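You operate a simulated robot arm through the tools that you are given. There is no shell and no other tool.

Carry out the task below with a simulated robot arm. There is one attempt and no reset: what you move stays moved.

Task
Seal the silver bag, then flip the sealer switch off.
Fine: at the heat on its label; the heat dial stays there, the arm ends up. Where these are worked on the way, their far stop is far enough and under half their travel is too little: sealer switch.

The check looks at the end state, three seconds after you hand in, the way a careful person would. Anything else that was tipped, shoved, dropped, spilled or broken makes it a failure. A push-on lid holds only when it is set on centred and level and pressed home; a screw cap is set on level and turned clockwise until tight.

Robot
A 7-joint arm with a two-finger parallel gripper, fixed in place. Base frame: the origin is on the floor under the middle of its stand, x ahead of it, y to its left, z up. Readings come in m, rad, newtons and seconds.
With the tool pointing down near the work surface it reaches from about 0.28 to 0.68 m from the base axis. Its first joint turns from -1.152 to 1.152 rad. Payload 1.57 kg.
Tool frame: the origin (TCP) lies between the finger pads and is the grasp point; the fingertips stand 0.03 m ahead of it; z points along the fingers, y is the line along which they close. The gripper opens to 0.11 m. The fingers are 0.024 m wide and 0.012 m thick; the gripper's body (0.048 by 0.112 m) begins 0.078 m behind the TCP.
Orientation is that of the tool frame in the base frame, as a unit quaternion [x, y, z, w]. With the fingers straight down and closing along the base's y, the tool's x points along the base's -x, its y along +y and its z along -z.

Tools
- The arm moves only by the tool jog_arm. Its argument "steps" is one flat list of numbers, 7 for each row, row after row: the shift along the base's x, y, z in m, then the turn, a rotation vector about the base's x, y, z in rad, then the finger opening in m, from 0 to 0.11. In form: [dx, dy, dz, wx, wy, wz, fingers, dx, dy, dz, wx, wy, wz, fingers, ...]. A call has 1 to 20 rows; each row is the pose to reach, as a shift and turn from the pose commanded when the call began. A row lasts 0.2 s, in which the tool goes at most 0.05 m and 0.15 rad; a call with a longer step from one row to the next is refused whole, and so is a gripper value outside its range. A pose out of reach is approached as far as the arm can. The call stops where the force on the tool passes 40 N (or 10 N more than at its start, if that is more) or the arm is blocked; 0.2 s more then pass. Each finger travels about 0.108 m/s and halts on what it meets, pressing with about 43 N; the grip force reading is that of the motor and also rises with nothing between the fingers. The clock runs only during rows and for 0.2 s after the last one: add rows that repeat a pose to give the fingers time. It gives the time, the measured TCP pose, the force on the tool (base axes), the opening and the grip force at its end, in the units of the frame above (readings bear some noise), with the torque about the TCP (base axes, N m) and any sound that the robot's microphone picked up.
- Cameras (640 x 400 px; columns grow to the right, rows downward): "scene" is fixed at [0.1584, -0.3824, 1.4212]; the picture's right is [0.86, -0.50, 0.00], its down [-0.20, -0.34, -0.92] and it looks along [0.46, 0.79, -0.39] (base axes); focal length 295 px, centre (320, 200). "wrist" rides on the gripper at [0.07, 0.016, -0.141] in the tool frame; the picture's right is [-0.23, 0.97, 0.00], its down [-0.86, -0.20, -0.48] and it looks along [-0.47, -0.11, 0.88] (tool axes); focal length 222 px, centre (320, 200). There is no depth. A picture from a camera that has moved, and an enlarged one, comes with that camera's place and axes in the base frame and with its lens.
- camera(camera): a new picture of that camera. No time passes.
- inspect(camera, box): a new picture of the part [left, top, right, bottom] of that camera's present view, enlarged. No time passes.
- close_job(): hands the job in; it is judged then, once.

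Nothing tells you positions but the pictures and the camera data. Unless the task says otherwise, let go and move clear before handing in.

The tools are called after "Request:" by a JSON object that holds its "fn" and its "kwargs". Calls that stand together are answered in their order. jog_arm: Moves the arm, as the interface text tells. Its arguments: {"type":"object","properties":{"steps":{"type":"array"}},"required":["steps"]} The other tools are called the same way: camera (camera) takes a picture; inspect (camera, box) takes an enlarged picture of a part of a camera's view; close_job () hands the job in.

At the start:

```text
clock: 0.0
position: [0.3925, -0.0838, 1.2904]
orientation: [0.0, 1.0, -0.001, 0.0]
contact_force: [-0.5, -0.6, 0.7]
torque: [0.02, 0.03, 0.05]
finger_gap: 0.11
grasp_force: 0.1
```

scene: 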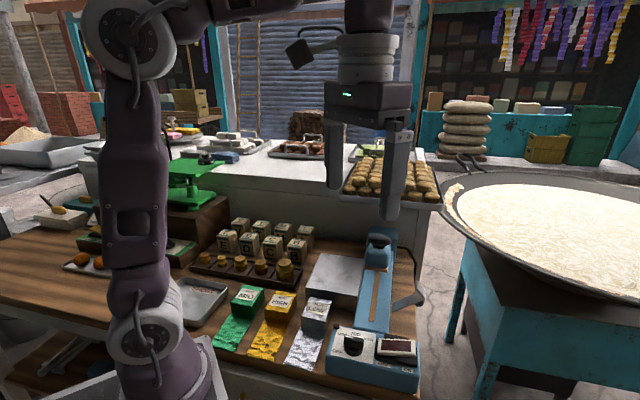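
wrist: 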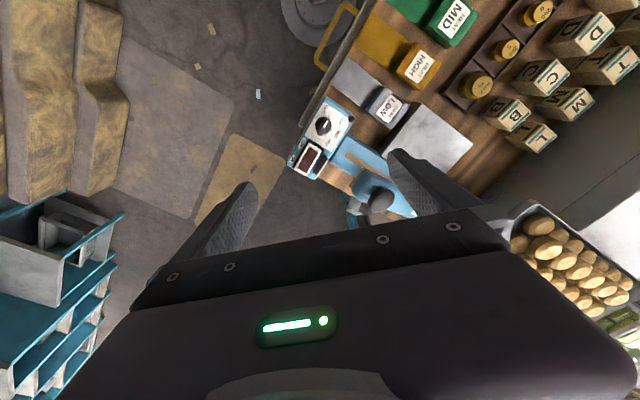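

I see a blue impulse sealer with a dial and a rocker switch at the right of the bench. Three bags (green MID, gold HIGH, silver LOW) lie to its left. I'll look closer before moving anything.

Request:
{"fn": "inspect", "kwargs": {"camera": "scene", "box": [200, 220, 440, 400]}}

Request:
{"fn": "inspect", "kwargs": {"camera": "scene", "box": [320, 310, 430, 390]}}

Request:
{"fn": "inspect", "kwargs": {"camera": "wrist", "box": [280, 60, 480, 220]}}

Request:
{"fn": "inspect", "kwargs": {"camera": "scene", "box": [280, 280, 360, 380]}}

```text
2.22 times, centred on (320, 310) of scene
camera zoom: at [0.1584, -0.3824, 1.4212], right [0.86, -0.5, 0.0], down [-0.2, -0.34, -0.92], along [0.46, 0.79, -0.39], focal length 656 px, centre (320, -44)
```

zoom: 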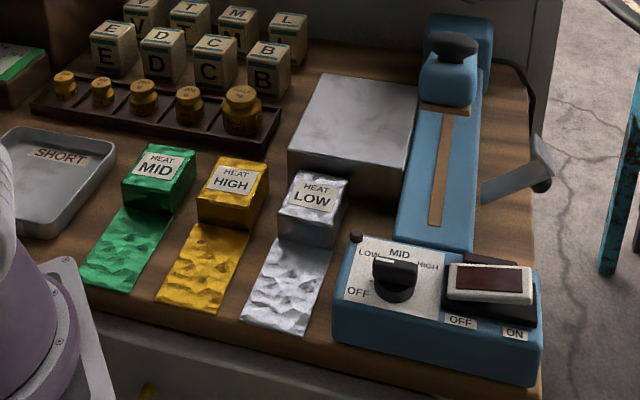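

```text
5.00 times, centred on (375, 350) of scene
camera zoom: at [0.1584, -0.3824, 1.4212], right [0.86, -0.5, 0.0], down [-0.2, -0.34, -0.92], along [0.46, 0.79, -0.39], focal length 1476 px, centre (45, -550)
```

zoom: 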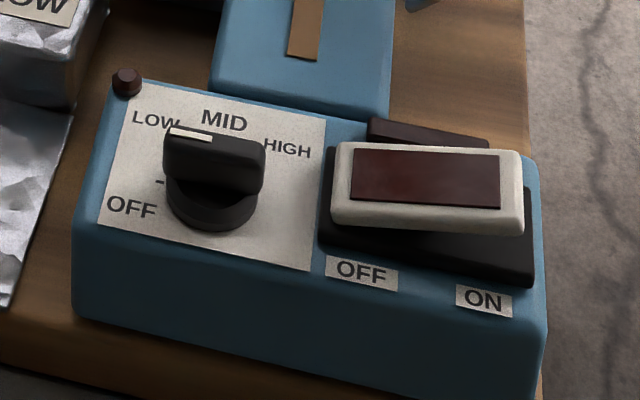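

```text
2.50 times, centred on (380, 140) of wrist
camera zoom: at [0.3208, -0.067, 1.4314], right [0.23, 0.97, 0.0], down [0.86, -0.2, 0.48], along [0.47, -0.11, -0.88], focal length 555 px, centre (170, 350)
```

zoom: 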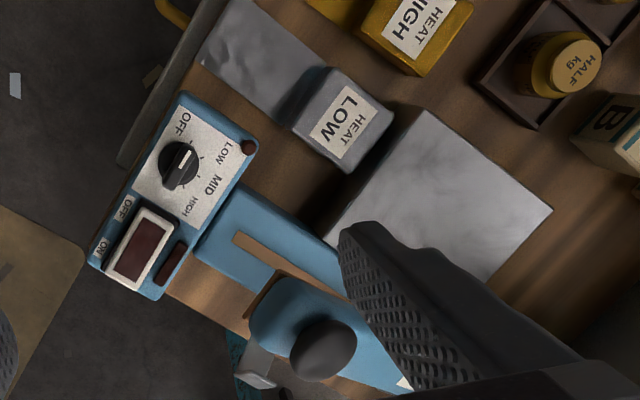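

```text
4.00 times, centred on (320, 330) of scene
camera zoom: at [0.1584, -0.3824, 1.4212], right [0.86, -0.5, 0.0], down [-0.2, -0.34, -0.92], along [0.46, 0.79, -0.39], focal length 1181 px, centre (320, -320)
```

zoom: 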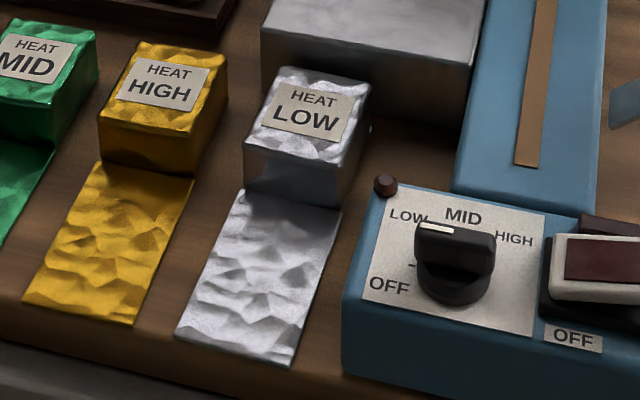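

The dial, rocker switch and silver LOW bag are visible, but I can't yet tell where the dial points or how the sealer arm sits. More zooms first.

Request:
{"fn": "inspect", "kwargs": {"camera": "wrist", "box": [290, 90, 370, 140]}}

Request:
{"fn": "inspect", "kwargs": {"camera": "wrist", "box": [330, 130, 430, 220]}}

Request:
{"fn": "inspect", "kwargs": {"camera": "scene", "box": [340, 220, 440, 320]}}

Request:
{"fn": "inspect", "kwargs": {"camera": "scene", "box": [335, 325, 375, 350]}}

```text
8.00 times, centred on (330, 115) of wrist
camera zoom: at [0.3208, -0.067, 1.4314], right [0.23, 0.97, 0.0], down [0.86, -0.2, 0.48], along [0.47, -0.11, -0.88], focal length 1777 px, centre (240, 880)
```

zoom: 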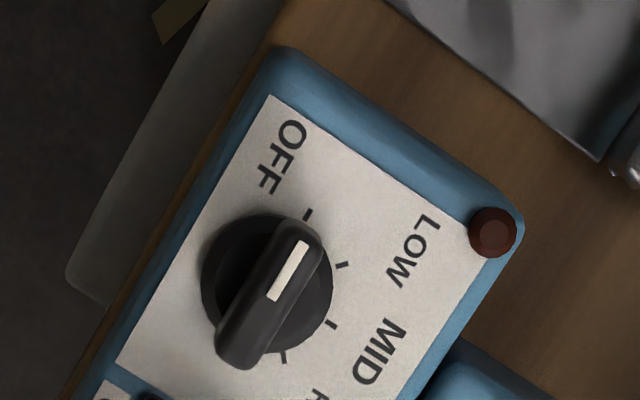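

```text
4.44 times, centred on (380, 175) of wrist
camera zoom: at [0.3208, -0.067, 1.4314], right [0.23, 0.97, 0.0], down [0.86, -0.2, 0.48], along [0.47, -0.11, -0.88], focal length 987 px, centre (53, 311)
```

zoom: 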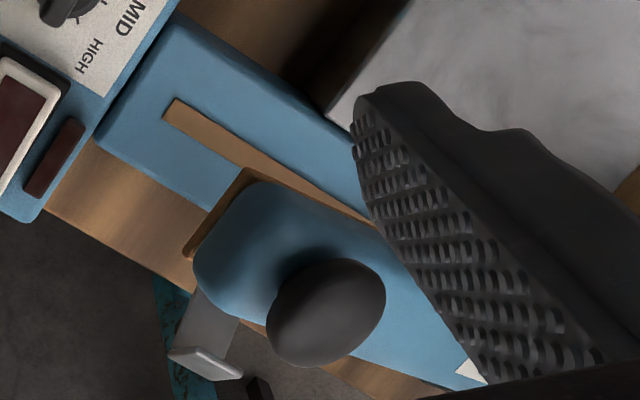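

```text
4.00 times, centred on (390, 270) of scene
camera zoom: at [0.1584, -0.3824, 1.4212], right [0.86, -0.5, 0.0], down [-0.2, -0.34, -0.92], along [0.46, 0.79, -0.39], focal length 1181 px, centre (40, -80)
```

zoom: 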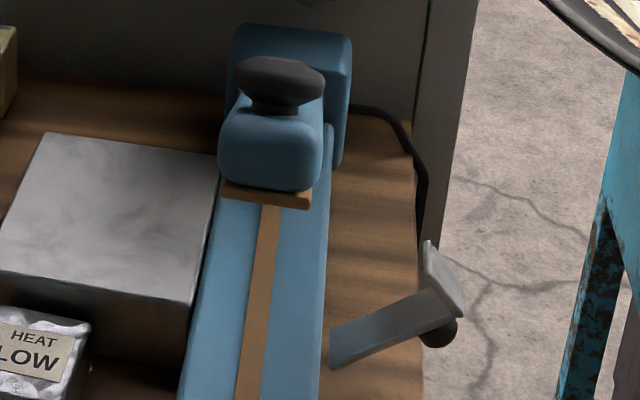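

```text
16.00 times, centred on (355, 338) of scene
camera zoom: at [0.1584, -0.3824, 1.4212], right [0.86, -0.5, 0.0], down [-0.2, -0.34, -0.92], along [0.46, 0.79, -0.39], focal length 4724 px, centre (-240, -2000)
```

zoom: 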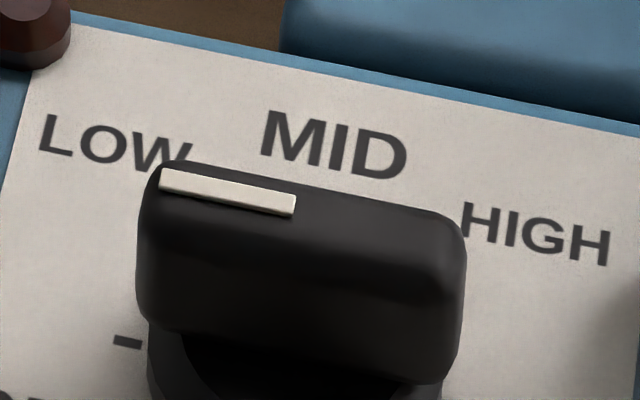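

The dial's white mark points at OFF, and LOW is one stop (45°) clockwise from it. The rocker looks to be at OFF. The sealer sits about 45° to the base axes, with its bar running toward +x+y, and its press arm is raised. The silver bag's body is near (0.40, 0.05) with its mouth flap toward the robot. I'll swing the wrist camera round at a safe height for better views.

Request:
{"fn": "jog_arm", "kwargs": {"steps": [0.0, 0.03, 0, 0, 0, -0.14, 0.11, 0.0, 0.06, 0, 0, 0, -0.28, 0.11, 0.0, 0.09, 0, 0, 0, -0.42, 0.11, 0.0, 0.12, 0, 0, 0, -0.56, 0.11, 0.0, 0.15, 0, 0, 0, -0.7, 0.11, 0.0, 0.17, 0, 0, 0, -0.7854, 0.11, 0.0, 0.17, 0, 0, 0, -0.7854, 0.11]}}

Request:
{"fn": "camera", "kwargs": {"camera": "wrist"}}

Request:
{"fn": "camera", "kwargs": {"camera": "scene"}}

```text
clock: 1.6
position: [0.3892, 0.0859, 1.2894]
orientation: [0.383, 0.924, 0.0, 0.0]
contact_force: [-0.3, -0.5, 0.1]
torque: [-0.03, 0.01, 0.02]
finger_gap: 0.1099
grasp_force: 0.1
```

```text
taken
camera wrist: at [0.3517, 0.1465, 1.4317], right [0.85, 0.53, 0.0], down [0.46, -0.75, 0.48], along [0.25, -0.41, -0.88], focal length 222 px, centre (320, 200)
```

wrist: 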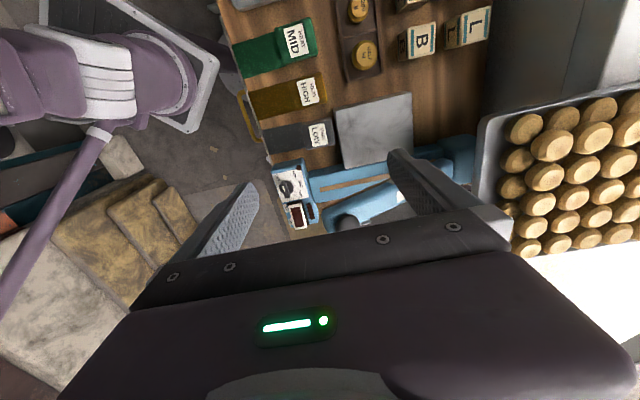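

```text
taken
```

scene: 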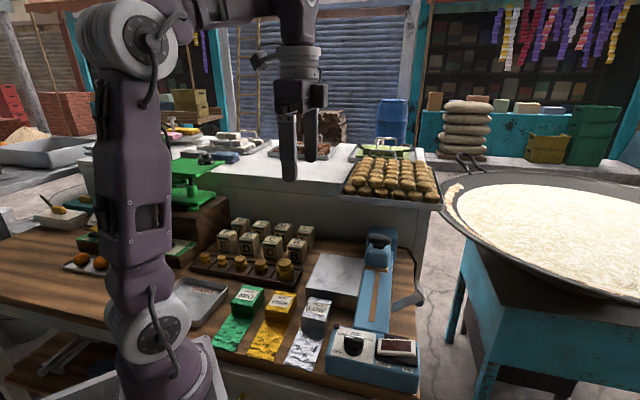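

The wrist camera now looks at the sealer from its left side. I'll zoom in on it.

Request:
{"fn": "inspect", "kwargs": {"camera": "wrist", "box": [260, 130, 420, 230]}}

Request:
{"fn": "inspect", "kwargs": {"camera": "wrist", "box": [380, 80, 540, 200]}}

```text
4.00 times, centred on (340, 180) of wrist
camera zoom: at [0.3517, 0.1465, 1.4317], right [0.85, 0.53, 0.0], down [0.46, -0.75, 0.48], along [0.25, -0.41, -0.88], focal length 888 px, centre (240, 280)
```

zoom: 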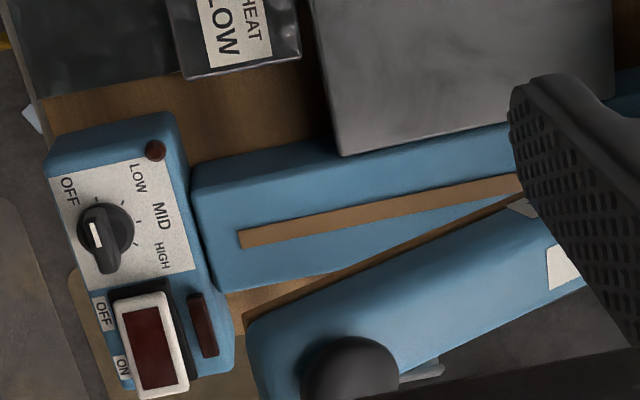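

```text
3.33 times, centred on (460, 140) of wrist
camera zoom: at [0.3517, 0.1465, 1.4317], right [0.85, 0.53, 0.0], down [0.46, -0.75, 0.48], along [0.25, -0.41, -0.88], focal length 740 px, centre (-147, 400)
```

zoom: 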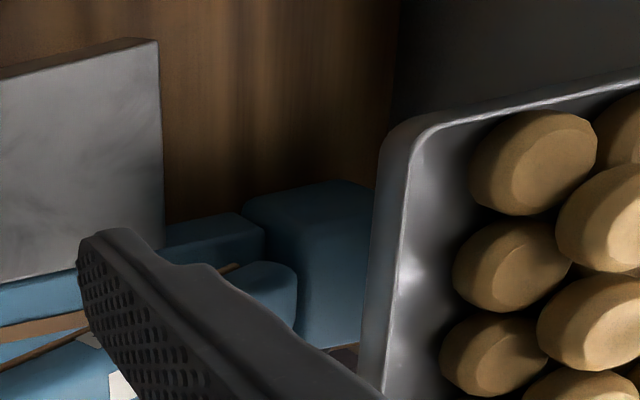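

I can see the dial at OFF, the strip and the raised press arm with its knob. I'll tilt the wrist for a side-on view so I can measure the arm's hinge and height.

Request:
{"fn": "jog_arm", "kwargs": {"steps": [-0.01, 0.017, -0.028, -0.08, -0.08, 0, 0.11, -0.02, 0.034, -0.056, -0.16, -0.16, 0, 0.11, -0.03, 0.051, -0.084, -0.25, -0.25, 0, 0.11, -0.04, 0.068, -0.112, -0.34, -0.34, 0, 0.11, -0.05, 0.084, -0.14, -0.42, -0.42, 0, 0.11, -0.05, 0.084, -0.14, -0.42, -0.42, 0, 0.11]}}

Request:
{"fn": "camera", "kwargs": {"camera": "wrist"}}

```text
clock: 3.0
position: [0.3402, 0.1704, 1.1488]
orientation: [0.366, 0.883, -0.112, 0.271]
contact_force: [-0.7, 0.2, -0.3]
torque: [0.02, 0.0, -0.03]
finger_gap: 0.1098
grasp_force: 0.1
```

```text
taken
camera wrist: at [0.2543, 0.2799, 1.2278], right [0.82, 0.56, 0.13], down [0.17, -0.45, 0.88], along [0.54, -0.7, -0.47], focal length 222 px, centre (320, 200)
```

wrist: 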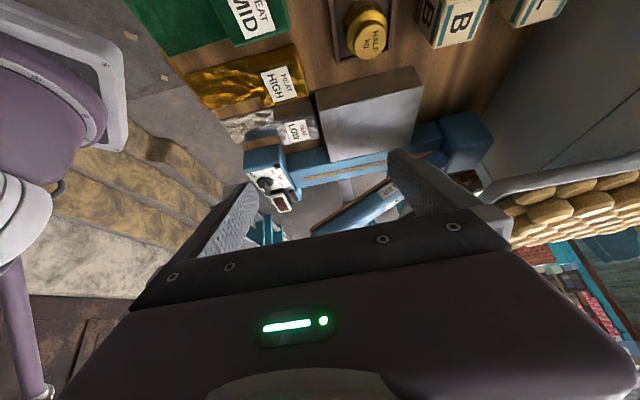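

Request:
{"fn": "inspect", "kwargs": {"camera": "wrist", "box": [230, 100, 420, 240]}}

Request:
{"fn": "inspect", "kwargs": {"camera": "wrist", "box": [380, 90, 540, 220]}}

```text
2.86 times, centred on (325, 170) of wrist
camera zoom: at [0.2543, 0.2799, 1.2278], right [0.82, 0.56, 0.13], down [0.17, -0.45, 0.88], along [0.54, -0.7, -0.47], focal length 635 px, centre (306, 286)
```

zoom: 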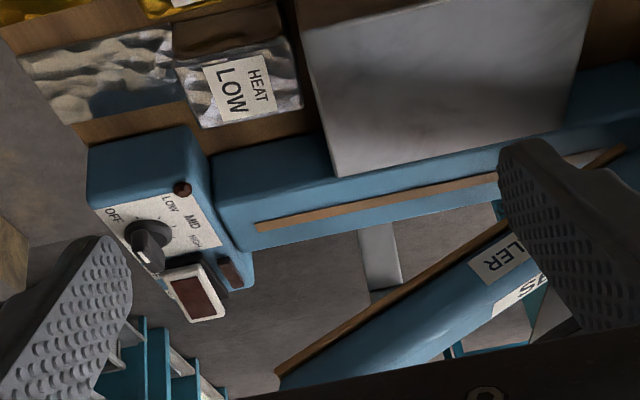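

```text
3.08 times, centred on (460, 155) of wrist
camera zoom: at [0.2543, 0.2799, 1.2278], right [0.82, 0.56, 0.13], down [0.17, -0.45, 0.88], along [0.54, -0.7, -0.47], focal length 684 px, centre (-111, 338)
```

zoom: 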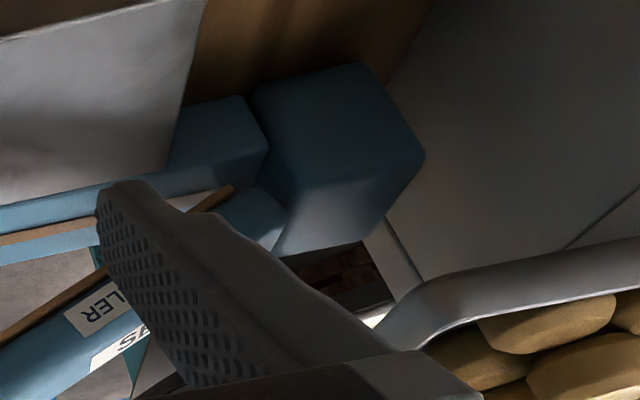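

The arm is hinged at the tower behind and raised about 30°. There's also a grey tab with a lip on the right of the bar. I'll undo the tilt and look at that side from above.

Request:
{"fn": "jog_arm", "kwargs": {"steps": [0.01, -0.02, 0.03, 0.08, 0.08, 0, 0.11, 0.02, -0.04, 0.06, 0.16, 0.16, 0, 0.11, 0.03, -0.06, 0.09, 0.25, 0.25, 0, 0.11, 0.04, -0.08, 0.11, 0.34, 0.34, 0, 0.11, 0.05, -0.1, 0.12, 0.42, 0.42, 0, 0.11, 0.06, -0.14, 0.12, 0.42, 0.42, 0, 0.11, 0.07, -0.18, 0.12, 0.42, 0.42, 0, 0.11, 0.09, -0.22, 0.12, 0.42, 0.42, 0, 0.11, 0.12, -0.25, 0.12, 0.42, 0.42, 0, 0.11, 0.15, -0.27, 0.12, 0.42, 0.42, 0, 0.11]}}

Request:
{"fn": "jog_arm", "kwargs": {"steps": [0, -0.01, -0.01, 0, 0, 0.14, 0.11, 0, -0.02, -0.02, 0, 0, 0.28, 0.11, 0, -0.03, -0.03, 0, 0, 0.42, 0.11, 0, -0.04, -0.04, 0, 0, 0.56, 0.11, 0, -0.05, -0.05, 0, 0, 0.7, 0.11, 0, -0.05, -0.05, 0, 0, 0.7854, 0.11, 0, -0.05, -0.05, 0, 0, 0.7854, 0.11]}}

Request:
{"fn": "camera", "kwargs": {"camera": "wrist"}}

Request:
{"fn": "inspect", "kwargs": {"camera": "scene", "box": [380, 270, 440, 320]}}

```text
clock: 5.2
position: [0.4887, -0.1024, 1.2685]
orientation: [0.383, 0.924, 0.0, 0.0]
contact_force: [0.4, 0.4, 0.8]
torque: [0.03, 0.0, 0.04]
finger_gap: 0.1098
grasp_force: 0.1
```

```text
clock: 6.8
position: [0.4899, -0.1495, 1.2198]
orientation: [0.0, 1.0, 0.0, 0.0]
contact_force: [-0.5, -0.2, 0.4]
torque: [-0.02, -0.02, 0.02]
finger_gap: 0.11
grasp_force: 0.1
```

```text
taken
camera wrist: at [0.4208, -0.1337, 1.3609], right [0.23, 0.97, 0.0], down [0.86, -0.2, 0.48], along [0.47, -0.11, -0.88], focal length 222 px, centre (320, 200)
```

wrist: 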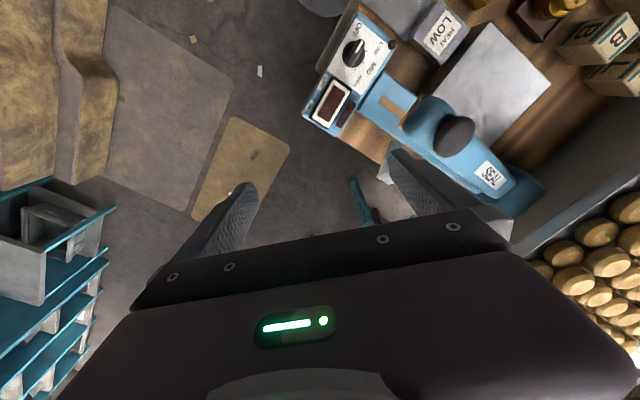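

```text
8.00 times, centred on (410, 295) of scene
camera zoom: at [0.1584, -0.3824, 1.4212], right [0.86, -0.5, 0.0], down [-0.2, -0.34, -0.92], along [0.46, 0.79, -0.39], focal length 2362 px, centre (-400, -560)
```

zoom: 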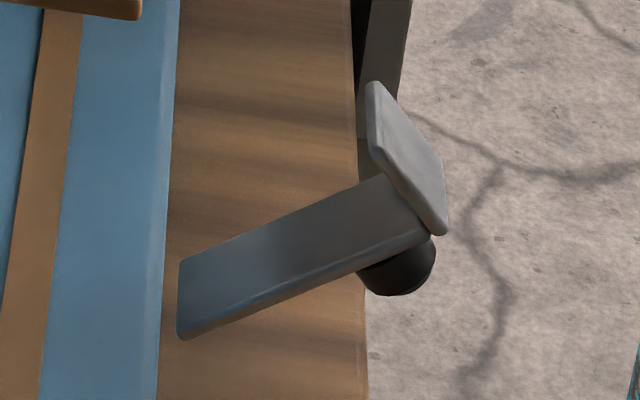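

Request:
{"fn": "inspect", "kwargs": {"camera": "wrist", "box": [300, 60, 420, 135]}}

Request:
{"fn": "inspect", "kwargs": {"camera": "wrist", "box": [360, 70, 560, 230]}}

```text
5.33 times, centred on (360, 98) of wrist
camera zoom: at [0.4208, -0.1337, 1.3609], right [0.23, 0.97, 0.0], down [0.86, -0.2, 0.48], along [0.47, -0.11, -0.88], focal length 1185 px, centre (107, 747)
```

zoom: 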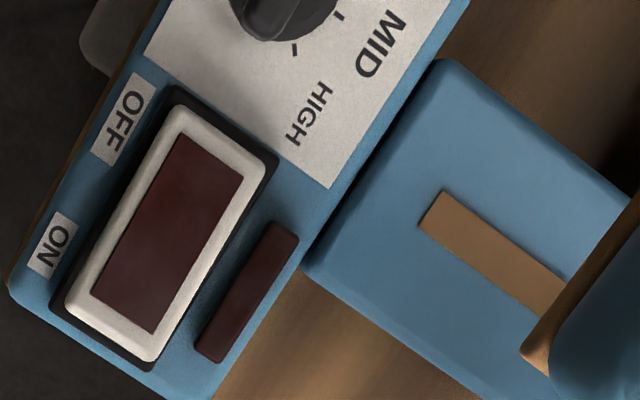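

```text
2.50 times, centred on (460, 150) of wrist
camera zoom: at [0.4208, -0.1337, 1.3609], right [0.23, 0.97, 0.0], down [0.86, -0.2, 0.48], along [0.47, -0.11, -0.88], focal length 555 px, centre (-30, 325)
```

zoom: 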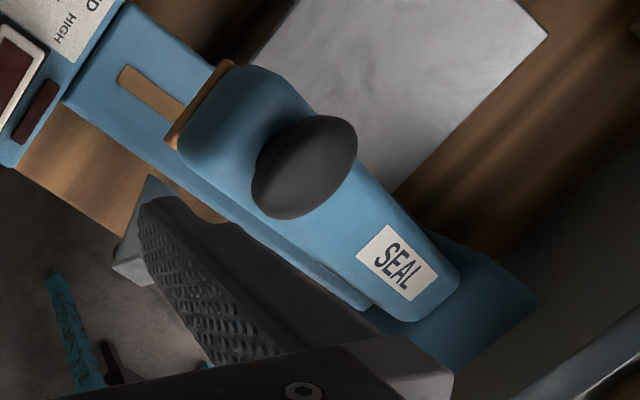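

The rocker lies with OFF pressed, its ON end raised. The arm's press knob is near (0.50, -0.02, 1.13), the dial centre near (0.404, -0.080), and the label plate at about z=0.97. Next I go above the dial, turned so the fingers close across its ridge.

Request:
{"fn": "jog_arm", "kwargs": {"steps": [-0.015, 0.012, 0, 0, 0, -0.14, 0.1, -0.03, 0.024, 0, 0, 0, -0.28, 0.09, -0.045, 0.036, 0, 0, 0, -0.42, 0.08, -0.06, 0.048, 0, 0, 0, -0.56, 0.07, -0.075, 0.06, -0.01, 0, 0, -0.7, 0.06, -0.0865, 0.0697, -0.03, 0, 0, -0.7854, 0.05, -0.0865, 0.0697, -0.05, 0, 0, -0.7854, 0.05, -0.0865, 0.0697, -0.05, 0, 0, -0.7854, 0.05]}}

Request:
{"fn": "camera", "kwargs": {"camera": "wrist"}}

Request:
{"fn": "camera", "kwargs": {"camera": "scene"}}

```text
clock: 8.6
position: [0.4049, -0.0808, 1.1698]
orientation: [0.383, 0.924, 0.0, 0.0]
contact_force: [-0.3, 0.2, 0.6]
torque: [0.0, 0.02, -0.02]
finger_gap: 0.0501
grasp_force: 0.0
```

```text
taken
camera wrist: at [0.3666, -0.0186, 1.3109], right [0.85, 0.53, 0.0], down [0.46, -0.75, 0.48], along [0.25, -0.41, -0.88], focal length 222 px, centre (320, 200)
```

wrist: 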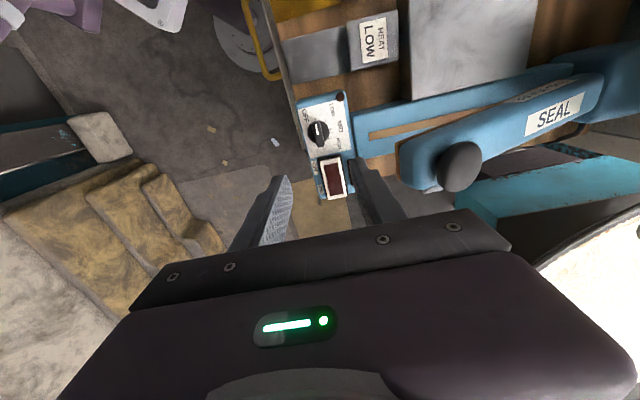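

```text
taken
```

scene: 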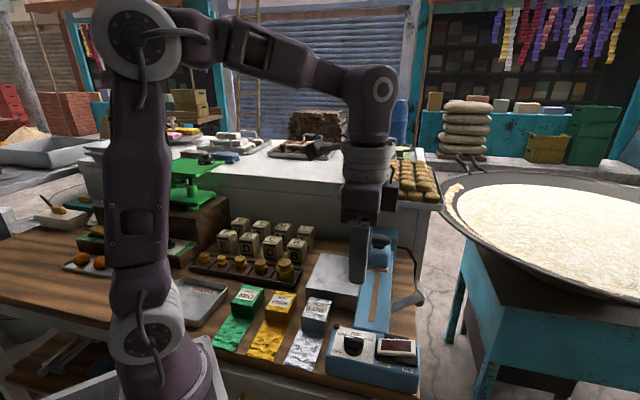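

Request:
{"fn": "inspect", "kwargs": {"camera": "wrist", "box": [290, 85, 370, 210]}}

Request:
{"fn": "inspect", "kwargs": {"camera": "wrist", "box": [290, 95, 350, 155]}}

Request:
{"fn": "inspect", "kwargs": {"camera": "wrist", "box": [350, 60, 550, 200]}}

```text
3.20 times, centred on (330, 148) of wrist
camera zoom: at [0.3666, -0.0186, 1.3109], right [0.85, 0.53, 0.0], down [0.46, -0.75, 0.48], along [0.25, -0.41, -0.88], focal length 711 px, centre (288, 368)
```

zoom: 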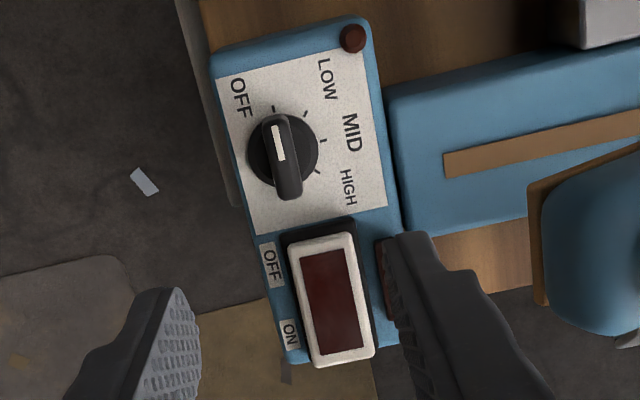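

```text
6.67 times, centred on (320, 125) of wrist
camera zoom: at [0.3666, -0.0186, 1.3109], right [0.85, 0.53, 0.0], down [0.46, -0.75, 0.48], along [0.25, -0.41, -0.88], focal length 1481 px, centre (320, 700)
```

zoom: 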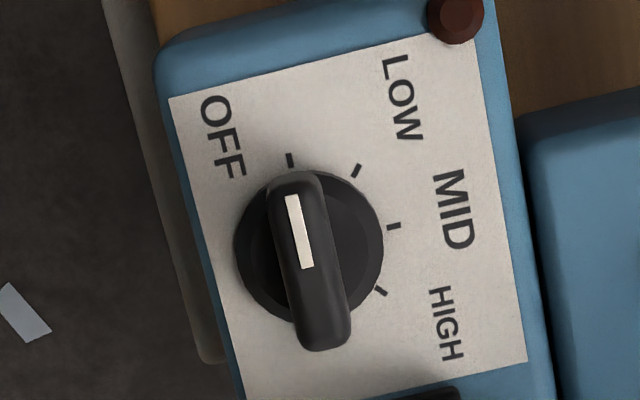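

```text
2.86 times, centred on (450, 130) of wrist
camera zoom: at [0.3666, -0.0186, 1.3109], right [0.85, 0.53, 0.0], down [0.46, -0.75, 0.48], along [0.25, -0.41, -0.88], focal length 635 px, centre (-51, 400)
```

zoom: 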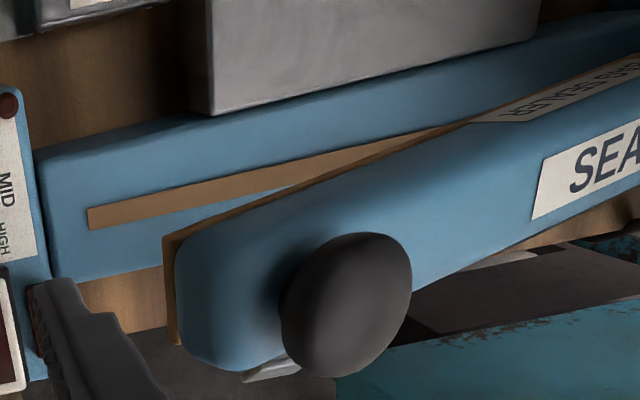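

Tick marks put the dial centre at about (0.402, -0.080) with the ridge top near z=0.993. I'll descend partway and check alignment.

Request:
{"fn": "jog_arm", "kwargs": {"steps": [-0.004, 0, -0.03, 0, 0, 0, 0.05, -0.004, 0, -0.06, 0, 0, 0, 0.05, -0.004, 0, -0.09, 0, 0, 0, 0.05, -0.004, 0, -0.115, 0, 0, 0, 0.05, -0.004, 0, -0.115, 0, 0, 0, 0.05]}}

Request:
{"fn": "inspect", "kwargs": {"camera": "wrist", "box": [220, 100, 420, 225]}}

Request:
{"fn": "inspect", "kwargs": {"camera": "scene", "box": [310, 210, 440, 390]}}

```text
clock: 9.8
position: [0.3998, -0.08, 1.0547]
orientation: [0.383, 0.924, 0.0, 0.0]
contact_force: [1.0, 0.1, -0.4]
torque: [-0.03, 0.02, 0.02]
finger_gap: 0.0502
grasp_force: 0.1
```

```text
3.20 times, centred on (320, 162) of wrist
camera zoom: at [0.3618, -0.0185, 1.1952], right [0.85, 0.53, 0.0], down [0.46, -0.75, 0.48], along [0.25, -0.41, -0.88], focal length 711 px, centre (320, 320)
```

zoom: 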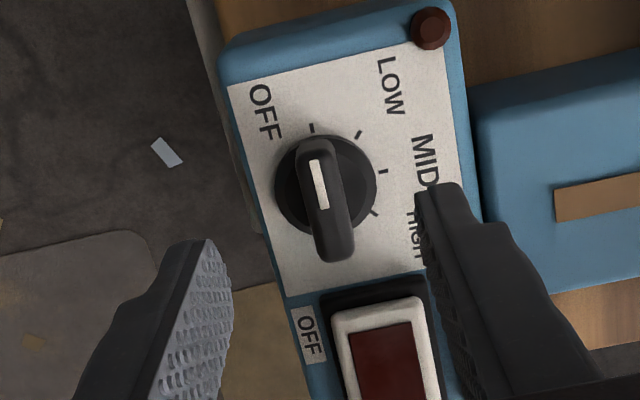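

```text
2.22 times, centred on (375, 300) of scene
camera zoom: at [0.1584, -0.3824, 1.4212], right [0.86, -0.5, 0.0], down [-0.2, -0.34, -0.92], along [0.46, 0.79, -0.39], focal length 656 px, centre (198, -22)
```

zoom: 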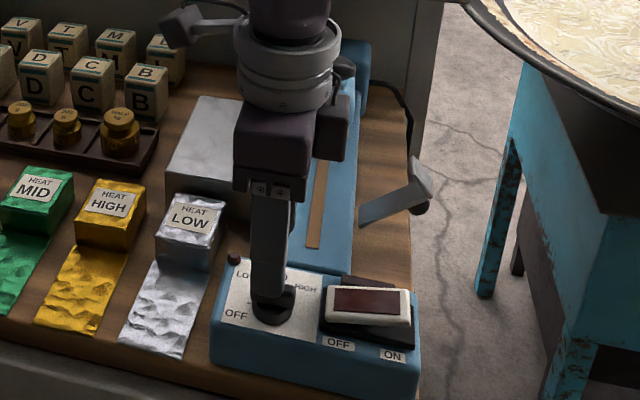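

The tool is centred over the dial ridge. I'll go down and grip it.

Request:
{"fn": "jog_arm", "kwargs": {"steps": [0, 0, -0.02, 0, 0, 0, 0.05, 0, 0, -0.044, 0, 0, 0, 0.05, 0, 0, -0.044, 0, 0, 0, 0.05, 0, 0, -0.044, 0, 0, 0, 0.03, 0, 0, -0.044, 0, 0, 0, 0.02, 0, 0, -0.044, 0, 0, 0, 0.008, 0, 0, -0.044, 0, 0, 0, 0.005, 0, 0, -0.044, 0, 0, 0, 0.005]}}

Request:
{"fn": "inspect", "kwargs": {"camera": "wrist", "box": [220, 100, 420, 225]}}

```text
clock: 11.6
position: [0.3986, -0.0791, 1.0105]
orientation: [0.383, 0.924, 0.001, 0.0]
contact_force: [6.5, 7.2, -2.8]
torque: [0.08, -0.19, 0.0]
finger_gap: 0.0134
grasp_force: 5.1
```

```text
3.20 times, centred on (320, 162) of wrist
camera zoom: at [0.363, -0.0187, 1.1519], right [0.85, 0.53, 0.0], down [0.46, -0.75, 0.48], along [0.25, -0.41, -0.88], focal length 711 px, centre (320, 320)
```

zoom: 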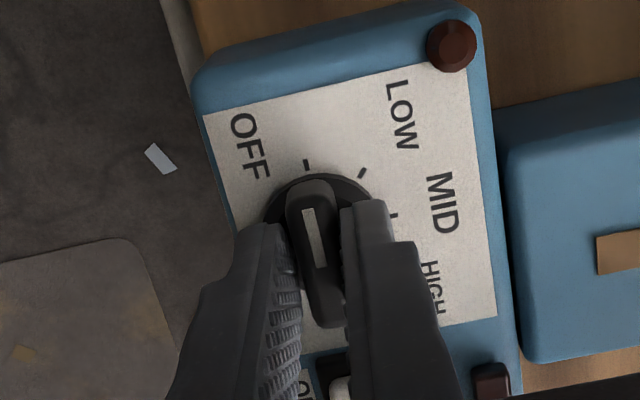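

The ridge is gripped (gap 0.013 m), slightly off-centre. I'll nudge to centre and turn 45° clockwise to LOW.

Request:
{"fn": "jog_arm", "kwargs": {"steps": [0.0012, 0.0012, 0, 0, 0, 0, 0.003, 0.0012, 0.0012, 0, 0, 0, -0.13, 0.003, 0.0012, 0.0012, 0, 0, 0, -0.26, 0.003, 0.0012, 0.0012, 0, 0, 0, -0.39, 0.003, 0.0012, 0.0012, 0, 0, 0, -0.52, 0.003, 0.0012, 0.0012, 0, 0, 0, -0.65, 0.003, 0.0012, 0.0012, 0, 0, 0, -0.7854, 0.003, 0.0012, 0.0012, 0, 0, 0, -0.7854, 0.003]}}

Request:
{"fn": "inspect", "kwargs": {"camera": "wrist", "box": [220, 100, 420, 225]}}

Request:
{"fn": "inspect", "kwargs": {"camera": "scene", "box": [320, 310, 430, 390]}}

```text
clock: 13.4
position: [0.4025, -0.0793, 1.0129]
orientation: [0.708, 0.706, 0.0, 0.0]
contact_force: [0.3, -0.1, 3.1]
torque: [-0.68, 0.04, 0.01]
finger_gap: 0.0119
grasp_force: 29.6
```

```text
3.20 times, centred on (320, 162) of wrist
camera zoom: at [0.4179, -0.0091, 1.1523], right [0.97, -0.23, 0.0], down [-0.2, -0.85, 0.48], along [-0.11, -0.47, -0.88], focal length 711 px, centre (320, 320)
```

zoom: 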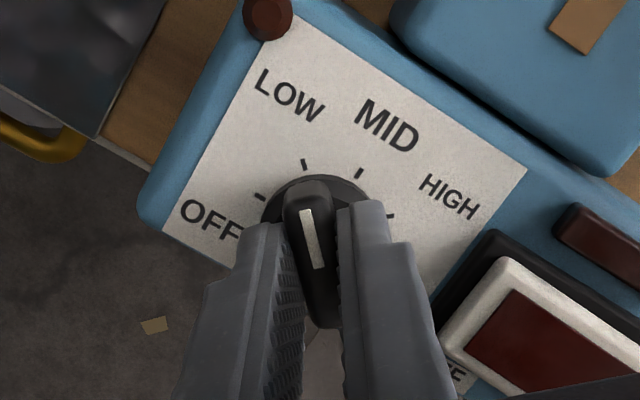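

```text
5.00 times, centred on (375, 350) of scene
camera zoom: at [0.1583, -0.3824, 1.4212], right [0.86, -0.5, 0.0], down [-0.2, -0.34, -0.92], along [0.46, 0.79, -0.39], focal length 1476 px, centre (45, -550)
```

zoom: 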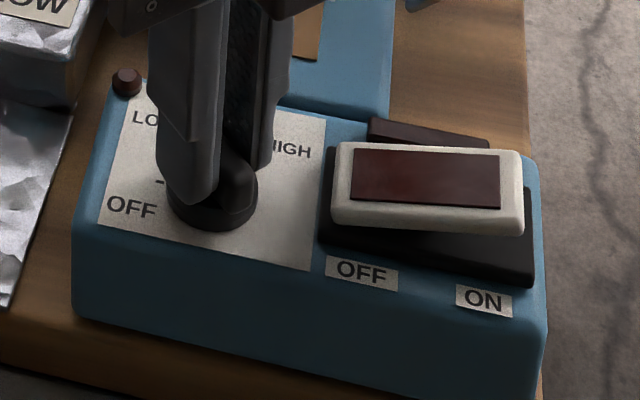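

The white mark now lines up with the LOW tick. I'll release gently, lift, and check it.

Request:
{"fn": "jog_arm", "kwargs": {"steps": [0, 0, 0, 0, 0, 0, 0.02, 0, 0, 0, 0, 0, 0.034, 0, 0, 0, 0, 0, 0.034, 0, 0, 0.03, 0, 0, 0, 0.034, 0, 0, 0.07, 0, 0, 0, 0.034, 0, 0, 0.11, 0, 0, 0, 0.034, 0, 0, 0.11, 0, 0, 0, 0.034]}}

Request:
{"fn": "inspect", "kwargs": {"camera": "wrist", "box": [260, 80, 380, 155]}}

Request:
{"fn": "inspect", "kwargs": {"camera": "scene", "box": [320, 310, 430, 390]}}

```text
refused: steps must hold 7 numbers for each row
```

```text
5.33 times, centred on (320, 118) of wrist
camera zoom: at [0.4179, -0.0091, 1.1523], right [0.97, -0.23, 0.0], down [-0.2, -0.85, 0.48], along [-0.11, -0.47, -0.88], focal length 1185 px, centre (320, 640)
```

zoom: 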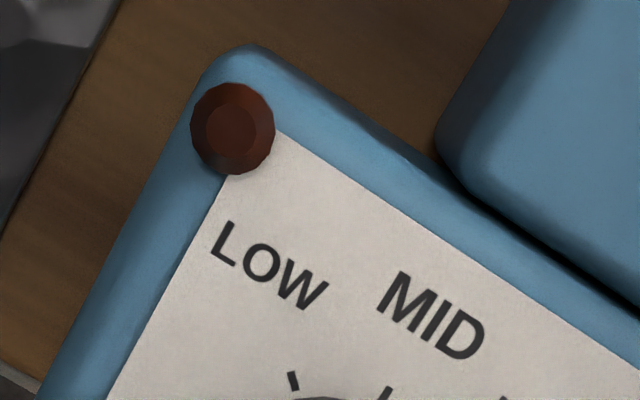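

```text
5.00 times, centred on (375, 350) of scene
camera zoom: at [0.1583, -0.3824, 1.4212], right [0.86, -0.5, 0.0], down [-0.2, -0.34, -0.92], along [0.46, 0.79, -0.39], focal length 1476 px, centre (45, -550)
```

zoom: 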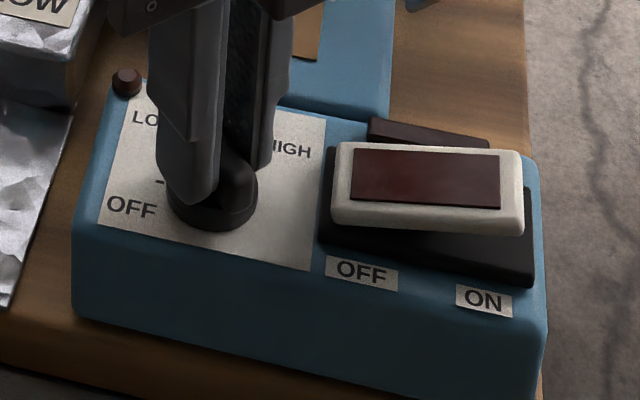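

The call was refused because one row was a number short. I'm still holding the dial at LOW, so I'll resend the release and lift.

Request:
{"fn": "jog_arm", "kwargs": {"steps": [0, 0, 0, 0, 0, 0, 0.02, 0, 0, 0, 0, 0, 0, 0.034, 0, 0, 0, 0, 0, 0, 0.034, 0, 0, 0.03, 0, 0, 0, 0.034, 0, 0, 0.07, 0, 0, 0, 0.034, 0, 0, 0.11, 0, 0, 0, 0.034, 0, 0, 0.11, 0, 0, 0, 0.034]}}

Request:
{"fn": "inspect", "kwargs": {"camera": "wrist", "box": [260, 80, 380, 155]}}

Request:
{"fn": "inspect", "kwargs": {"camera": "scene", "box": [320, 310, 430, 390]}}

```text
clock: 15.0
position: [0.4008, -0.0791, 1.1216]
orientation: [0.707, 0.707, 0.0, -0.001]
contact_force: [0.9, 0.0, 0.4]
torque: [0.0, 0.01, 0.01]
finger_gap: 0.0339
grasp_force: 0.0
```

```text
5.33 times, centred on (320, 118) of wrist
camera zoom: at [0.4179, -0.0085, 1.2629], right [0.97, -0.23, 0.0], down [-0.2, -0.85, 0.48], along [-0.11, -0.47, -0.88], focal length 1185 px, centre (320, 640)
```

zoom: 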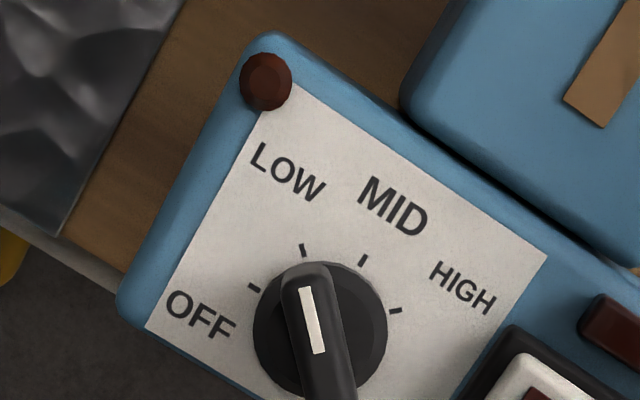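

```text
5.00 times, centred on (375, 350) of scene
camera zoom: at [0.1584, -0.3824, 1.4212], right [0.86, -0.5, 0.0], down [-0.2, -0.34, -0.92], along [0.46, 0.79, -0.39], focal length 1476 px, centre (45, -550)
```

zoom: 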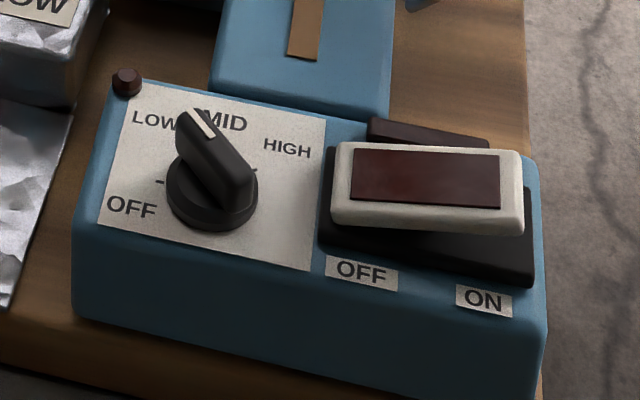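

The dial is set to LOW. Now I'll rise and move over the silver bag, turning toward yaw -135° so the fingers straddle the bag's width.

Request:
{"fn": "jog_arm", "kwargs": {"steps": [0, 0, 0.04, 0, 0, 0, 0.04, 0, 0.0, 0.08, 0, 0, 0, 0.05, 0, 0.02, 0.11, 0, 0, -0.13, 0.06, 0, 0.05, 0.11, 0, 0, -0.26, 0.07, 0, 0.08, 0.11, 0, 0, -0.39, 0.072, 0, 0.11, 0.11, 0, 0, -0.52, 0.072, 0, 0.13, 0.11, 0, 0, -0.65, 0.072, 0, 0.13, 0.11, 0, 0, -0.7854, 0.072, 0, 0.13, 0.11, 0, 0, -0.7854, 0.072]}}

Request:
{"fn": "camera", "kwargs": {"camera": "wrist"}}

Request:
{"fn": "camera", "kwargs": {"camera": "scene"}}

```text
clock: 17.0
position: [0.4006, 0.0504, 1.2296]
orientation: [0.924, 0.382, 0.0, 0.0]
contact_force: [0.3, 0.8, -0.3]
torque: [0.0, 0.02, 0.02]
finger_gap: 0.0722
grasp_force: 0.2
```

```text
taken
camera wrist: at [0.4619, 0.0896, 1.3718], right [0.53, -0.85, 0.0], down [-0.75, -0.46, 0.48], along [-0.41, -0.25, -0.88], focal length 222 px, centre (320, 200)
```

wrist: 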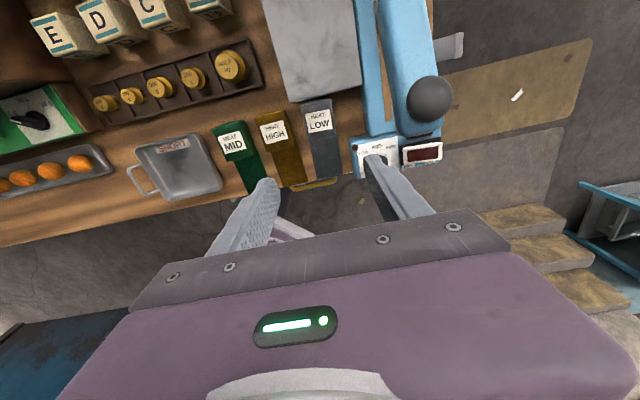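

```text
taken
```

scene: 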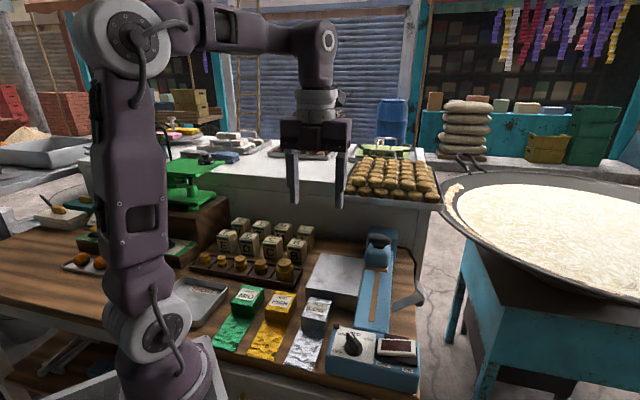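

Request:
{"fn": "inspect", "kwargs": {"camera": "wrist", "box": [250, 85, 370, 195]}}

Request:
{"fn": "inspect", "kwargs": {"camera": "wrist", "box": [340, 60, 460, 190]}}

```text
3.64 times, centred on (310, 140) of wrist
camera zoom: at [0.4619, 0.0896, 1.3718], right [0.53, -0.85, 0.0], down [-0.75, -0.46, 0.48], along [-0.41, -0.25, -0.88], focal length 808 px, centre (356, 418)
```

zoom: 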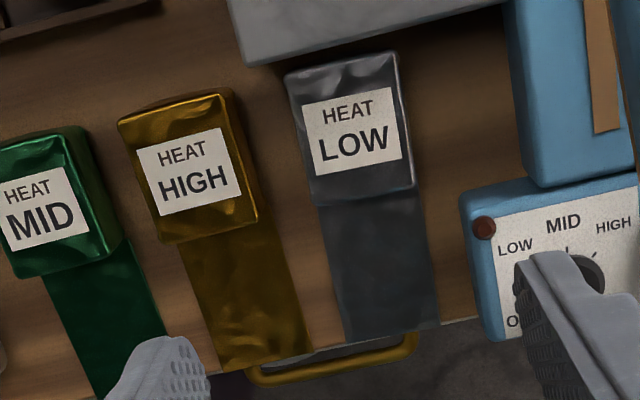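

```text
3.08 times, centred on (400, 125) of wrist
camera zoom: at [0.4619, 0.0896, 1.3718], right [0.53, -0.85, 0.0], down [-0.75, -0.46, 0.48], along [-0.41, -0.25, -0.88], focal length 684 px, centre (74, 431)
```

zoom: 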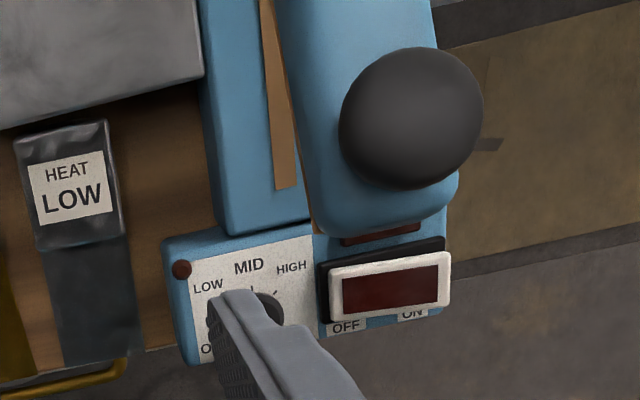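

Yaw -135° is reachable. The silver bag body is centred near (0.403, 0.054) with its top at z≈0.957 and width about 0.054. I'll descend above it and check finger clearance.

Request:
{"fn": "jog_arm", "kwargs": {"steps": [0.002, 0.002, -0.04, 0, 0, 0, 0.07, 0.002, 0.002, -0.08, 0, 0, 0, 0.07, 0.002, 0.002, -0.12, 0, 0, 0, 0.07, 0.002, 0.002, -0.16, 0, 0, 0, 0.07, 0.002, 0.002, -0.2, 0, 0, 0, 0.07, 0.002, 0.002, -0.225, 0, 0, 0, 0.07, 0.002, 0.002, -0.225, 0, 0, 0, 0.07]}}

Request:
{"fn": "inspect", "kwargs": {"camera": "wrist", "box": [200, 60, 440, 210]}}

Request:
{"fn": "inspect", "kwargs": {"camera": "scene", "box": [240, 230, 400, 380]}}

```text
clock: 18.6
position: [0.4019, 0.0515, 1.0065]
orientation: [0.924, 0.383, 0.001, 0.0]
contact_force: [0.5, -0.4, -0.3]
torque: [-0.02, 0.0, 0.01]
finger_gap: 0.07
grasp_force: 0.1
```

```text
2.67 times, centred on (320, 135) of wrist
camera zoom: at [0.4637, 0.0898, 1.148], right [0.53, -0.85, 0.0], down [-0.75, -0.46, 0.48], along [-0.41, -0.25, -0.88], focal length 592 px, centre (320, 373)
```

zoom: 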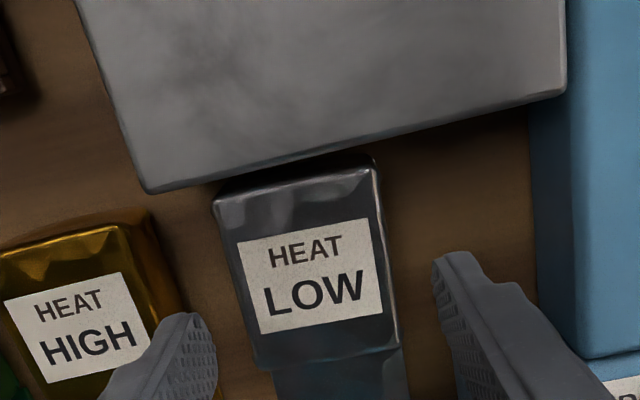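

```text
2.67 times, centred on (320, 305) of scene
camera zoom: at [0.1584, -0.3824, 1.4212], right [0.86, -0.5, 0.0], down [-0.2, -0.34, -0.92], along [0.46, 0.79, -0.39], focal length 787 px, centre (320, -80)
```

zoom: 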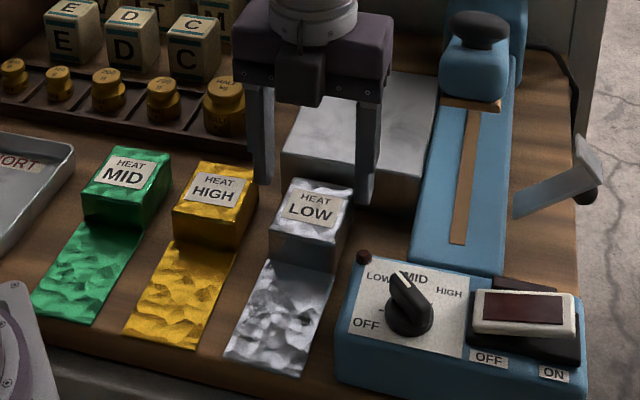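

Fingers straddle the bag with clearance. The bag sits a few mm off and about 2° rotated, so I'll correct for that, lower, and grip.

Request:
{"fn": "jog_arm", "kwargs": {"steps": [0.001, 0.005, 0, 0, 0, -0.04, 0.07, 0.001, 0.005, -0.02, 0, 0, -0.04, 0.07, 0.001, 0.005, -0.04, 0, 0, -0.04, 0.07, 0.001, 0.005, -0.053, 0, 0, -0.04, 0.07, 0.001, 0.005, -0.053, 0, 0, -0.04, 0.07]}}

Request:
{"fn": "inspect", "kwargs": {"camera": "wrist", "box": [200, 60, 440, 210]}}

Request:
{"fn": "inspect", "kwargs": {"camera": "scene", "box": [260, 260, 380, 350]}}

```text
clock: 19.8
position: [0.4055, 0.0556, 0.9536]
orientation: [0.931, 0.364, 0.0, 0.0]
contact_force: [-0.1, 0.3, 0.5]
torque: [-0.01, 0.0, 0.0]
finger_gap: 0.07
grasp_force: 0.0
```

```text
2.67 times, centred on (320, 135) of wrist
camera zoom: at [0.4669, 0.0933, 1.0945], right [0.49, -0.87, 0.0], down [-0.76, -0.43, 0.48], along [-0.42, -0.24, -0.88], focal length 592 px, centre (320, 373)
```

zoom: 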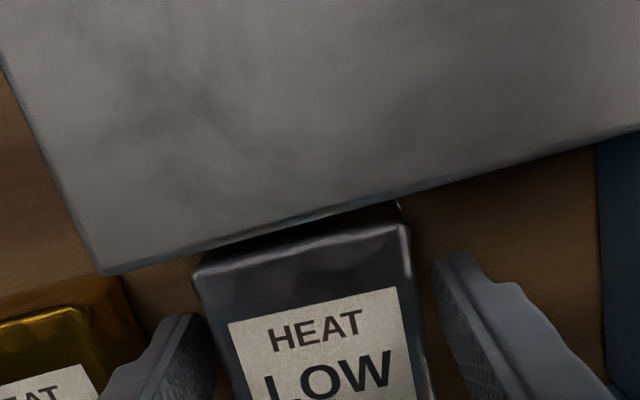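

```text
4.44 times, centred on (320, 305) of scene
camera zoom: at [0.1584, -0.3824, 1.4212], right [0.86, -0.5, 0.0], down [-0.2, -0.34, -0.92], along [0.46, 0.79, -0.39], focal length 1312 px, centre (320, -267)
```

zoom: 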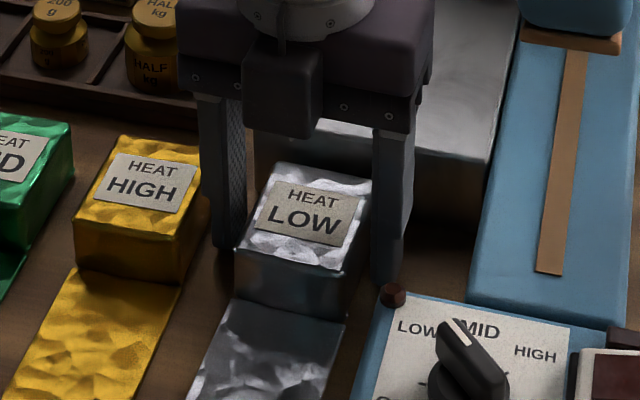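

Request:
{"fn": "jog_arm", "kwargs": {"steps": [-0.0007, 0.0007, 0, 0, 0, 0, 0.064, -0.0007, 0.0007, 0, 0, 0, 0, 0.058, -0.0007, 0.0007, 0, 0, 0, 0, 0.054, -0.0007, 0.0007, 0, 0, 0, 0, 0.05, -0.0007, 0.0007, 0, 0, 0, 0, 0.046, -0.0007, 0.0007, 0, 0, 0, 0, 0.044]}}

Request:
{"fn": "inspect", "kwargs": {"camera": "wrist", "box": [200, 60, 440, 210]}}

Request:
{"fn": "inspect", "kwargs": {"camera": "scene", "box": [260, 260, 380, 350]}}

```text
clock: 21.2
position: [0.4037, 0.0589, 0.9529]
orientation: [0.931, 0.364, 0.0, -0.001]
contact_force: [-0.4, 0.6, 1.5]
torque: [0.05, -0.01, 0.01]
finger_gap: 0.0571
grasp_force: 42.9
```

```text
2.67 times, centred on (320, 135) of wrist
camera zoom: at [0.4659, 0.0946, 1.0944], right [0.49, -0.87, 0.0], down [-0.76, -0.43, 0.48], along [-0.42, -0.24, -0.88], focal length 592 px, centre (320, 373)
```

zoom: 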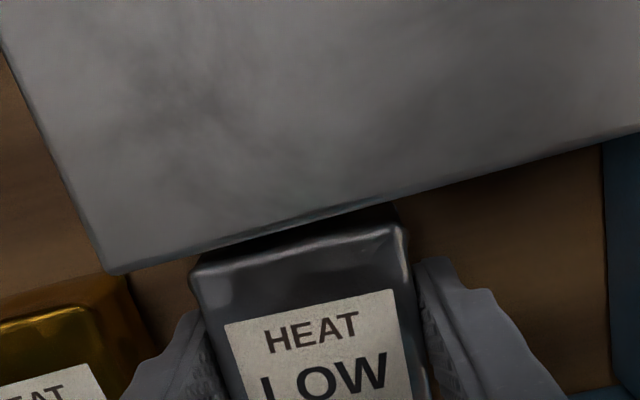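

```text
4.44 times, centred on (320, 305) of scene
camera zoom: at [0.1584, -0.3824, 1.4212], right [0.86, -0.5, 0.0], down [-0.2, -0.34, -0.92], along [0.46, 0.79, -0.39], focal length 1312 px, centre (320, -267)
```

zoom: 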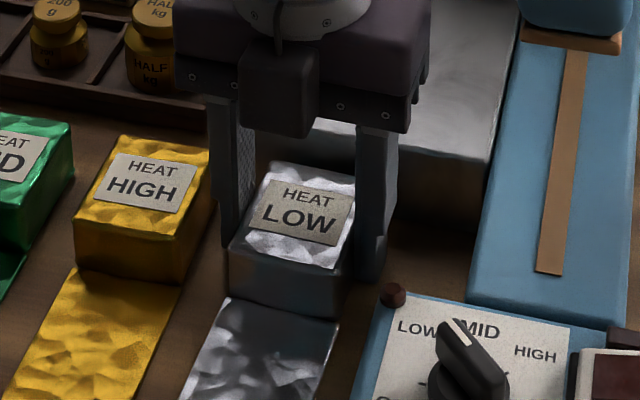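

The bag is gripped (gap 0.057, 43 N). I'll lift straight up a little and check that it comes along cleanly with its flap.

Request:
{"fn": "jog_arm", "kwargs": {"steps": [0, 0, 0.02, 0, 0, 0, 0.044, 0, 0, 0.05, 0, 0, 0, 0.044, 0, 0, 0.08, 0, 0, 0, 0.044, 0, 0, 0.11, 0, 0, 0, 0.044, 0, 0, 0.11, 0, 0, 0, 0.044]}}

Request:
{"fn": "inspect", "kwargs": {"camera": "scene", "box": [240, 200, 420, 380]}}

Request:
{"fn": "camera", "kwargs": {"camera": "wrist"}}

```text
clock: 22.4
position: [0.4037, 0.059, 1.0638]
orientation: [0.931, 0.365, 0.0, 0.0]
contact_force: [-0.3, -1.4, -1.6]
torque: [-0.01, -0.01, 0.02]
finger_gap: 0.0569
grasp_force: 42.9
```

```text
2.22 times, centred on (330, 290) of scene
camera zoom: at [0.1584, -0.3824, 1.4212], right [0.86, -0.5, 0.0], down [-0.2, -0.34, -0.92], along [0.46, 0.79, -0.39], focal length 656 px, centre (298, 0)
```

zoom: 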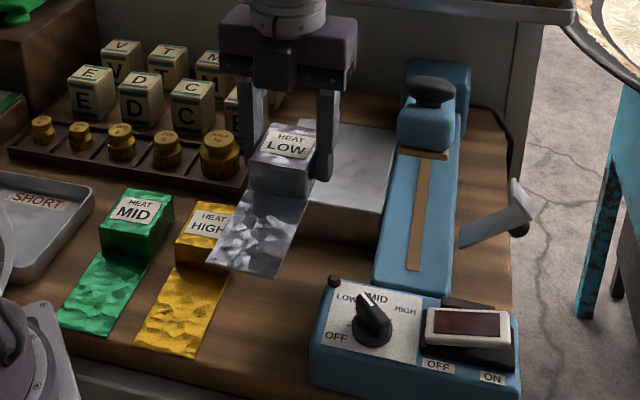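

```text
taken
camera wrist: at [0.4658, 0.0948, 1.2056], right [0.49, -0.87, 0.0], down [-0.76, -0.43, 0.48], along [-0.42, -0.24, -0.88], focal length 222 px, centre (320, 200)
```

wrist: 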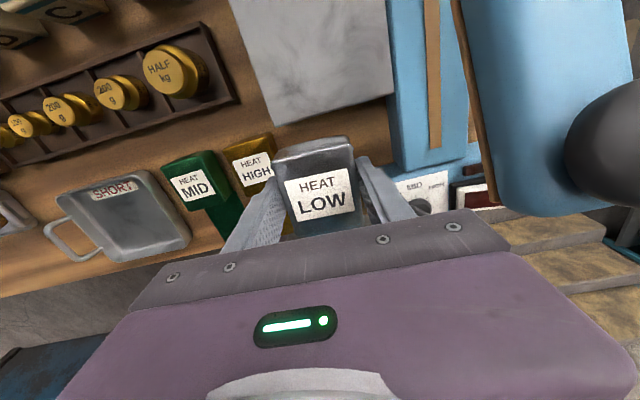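

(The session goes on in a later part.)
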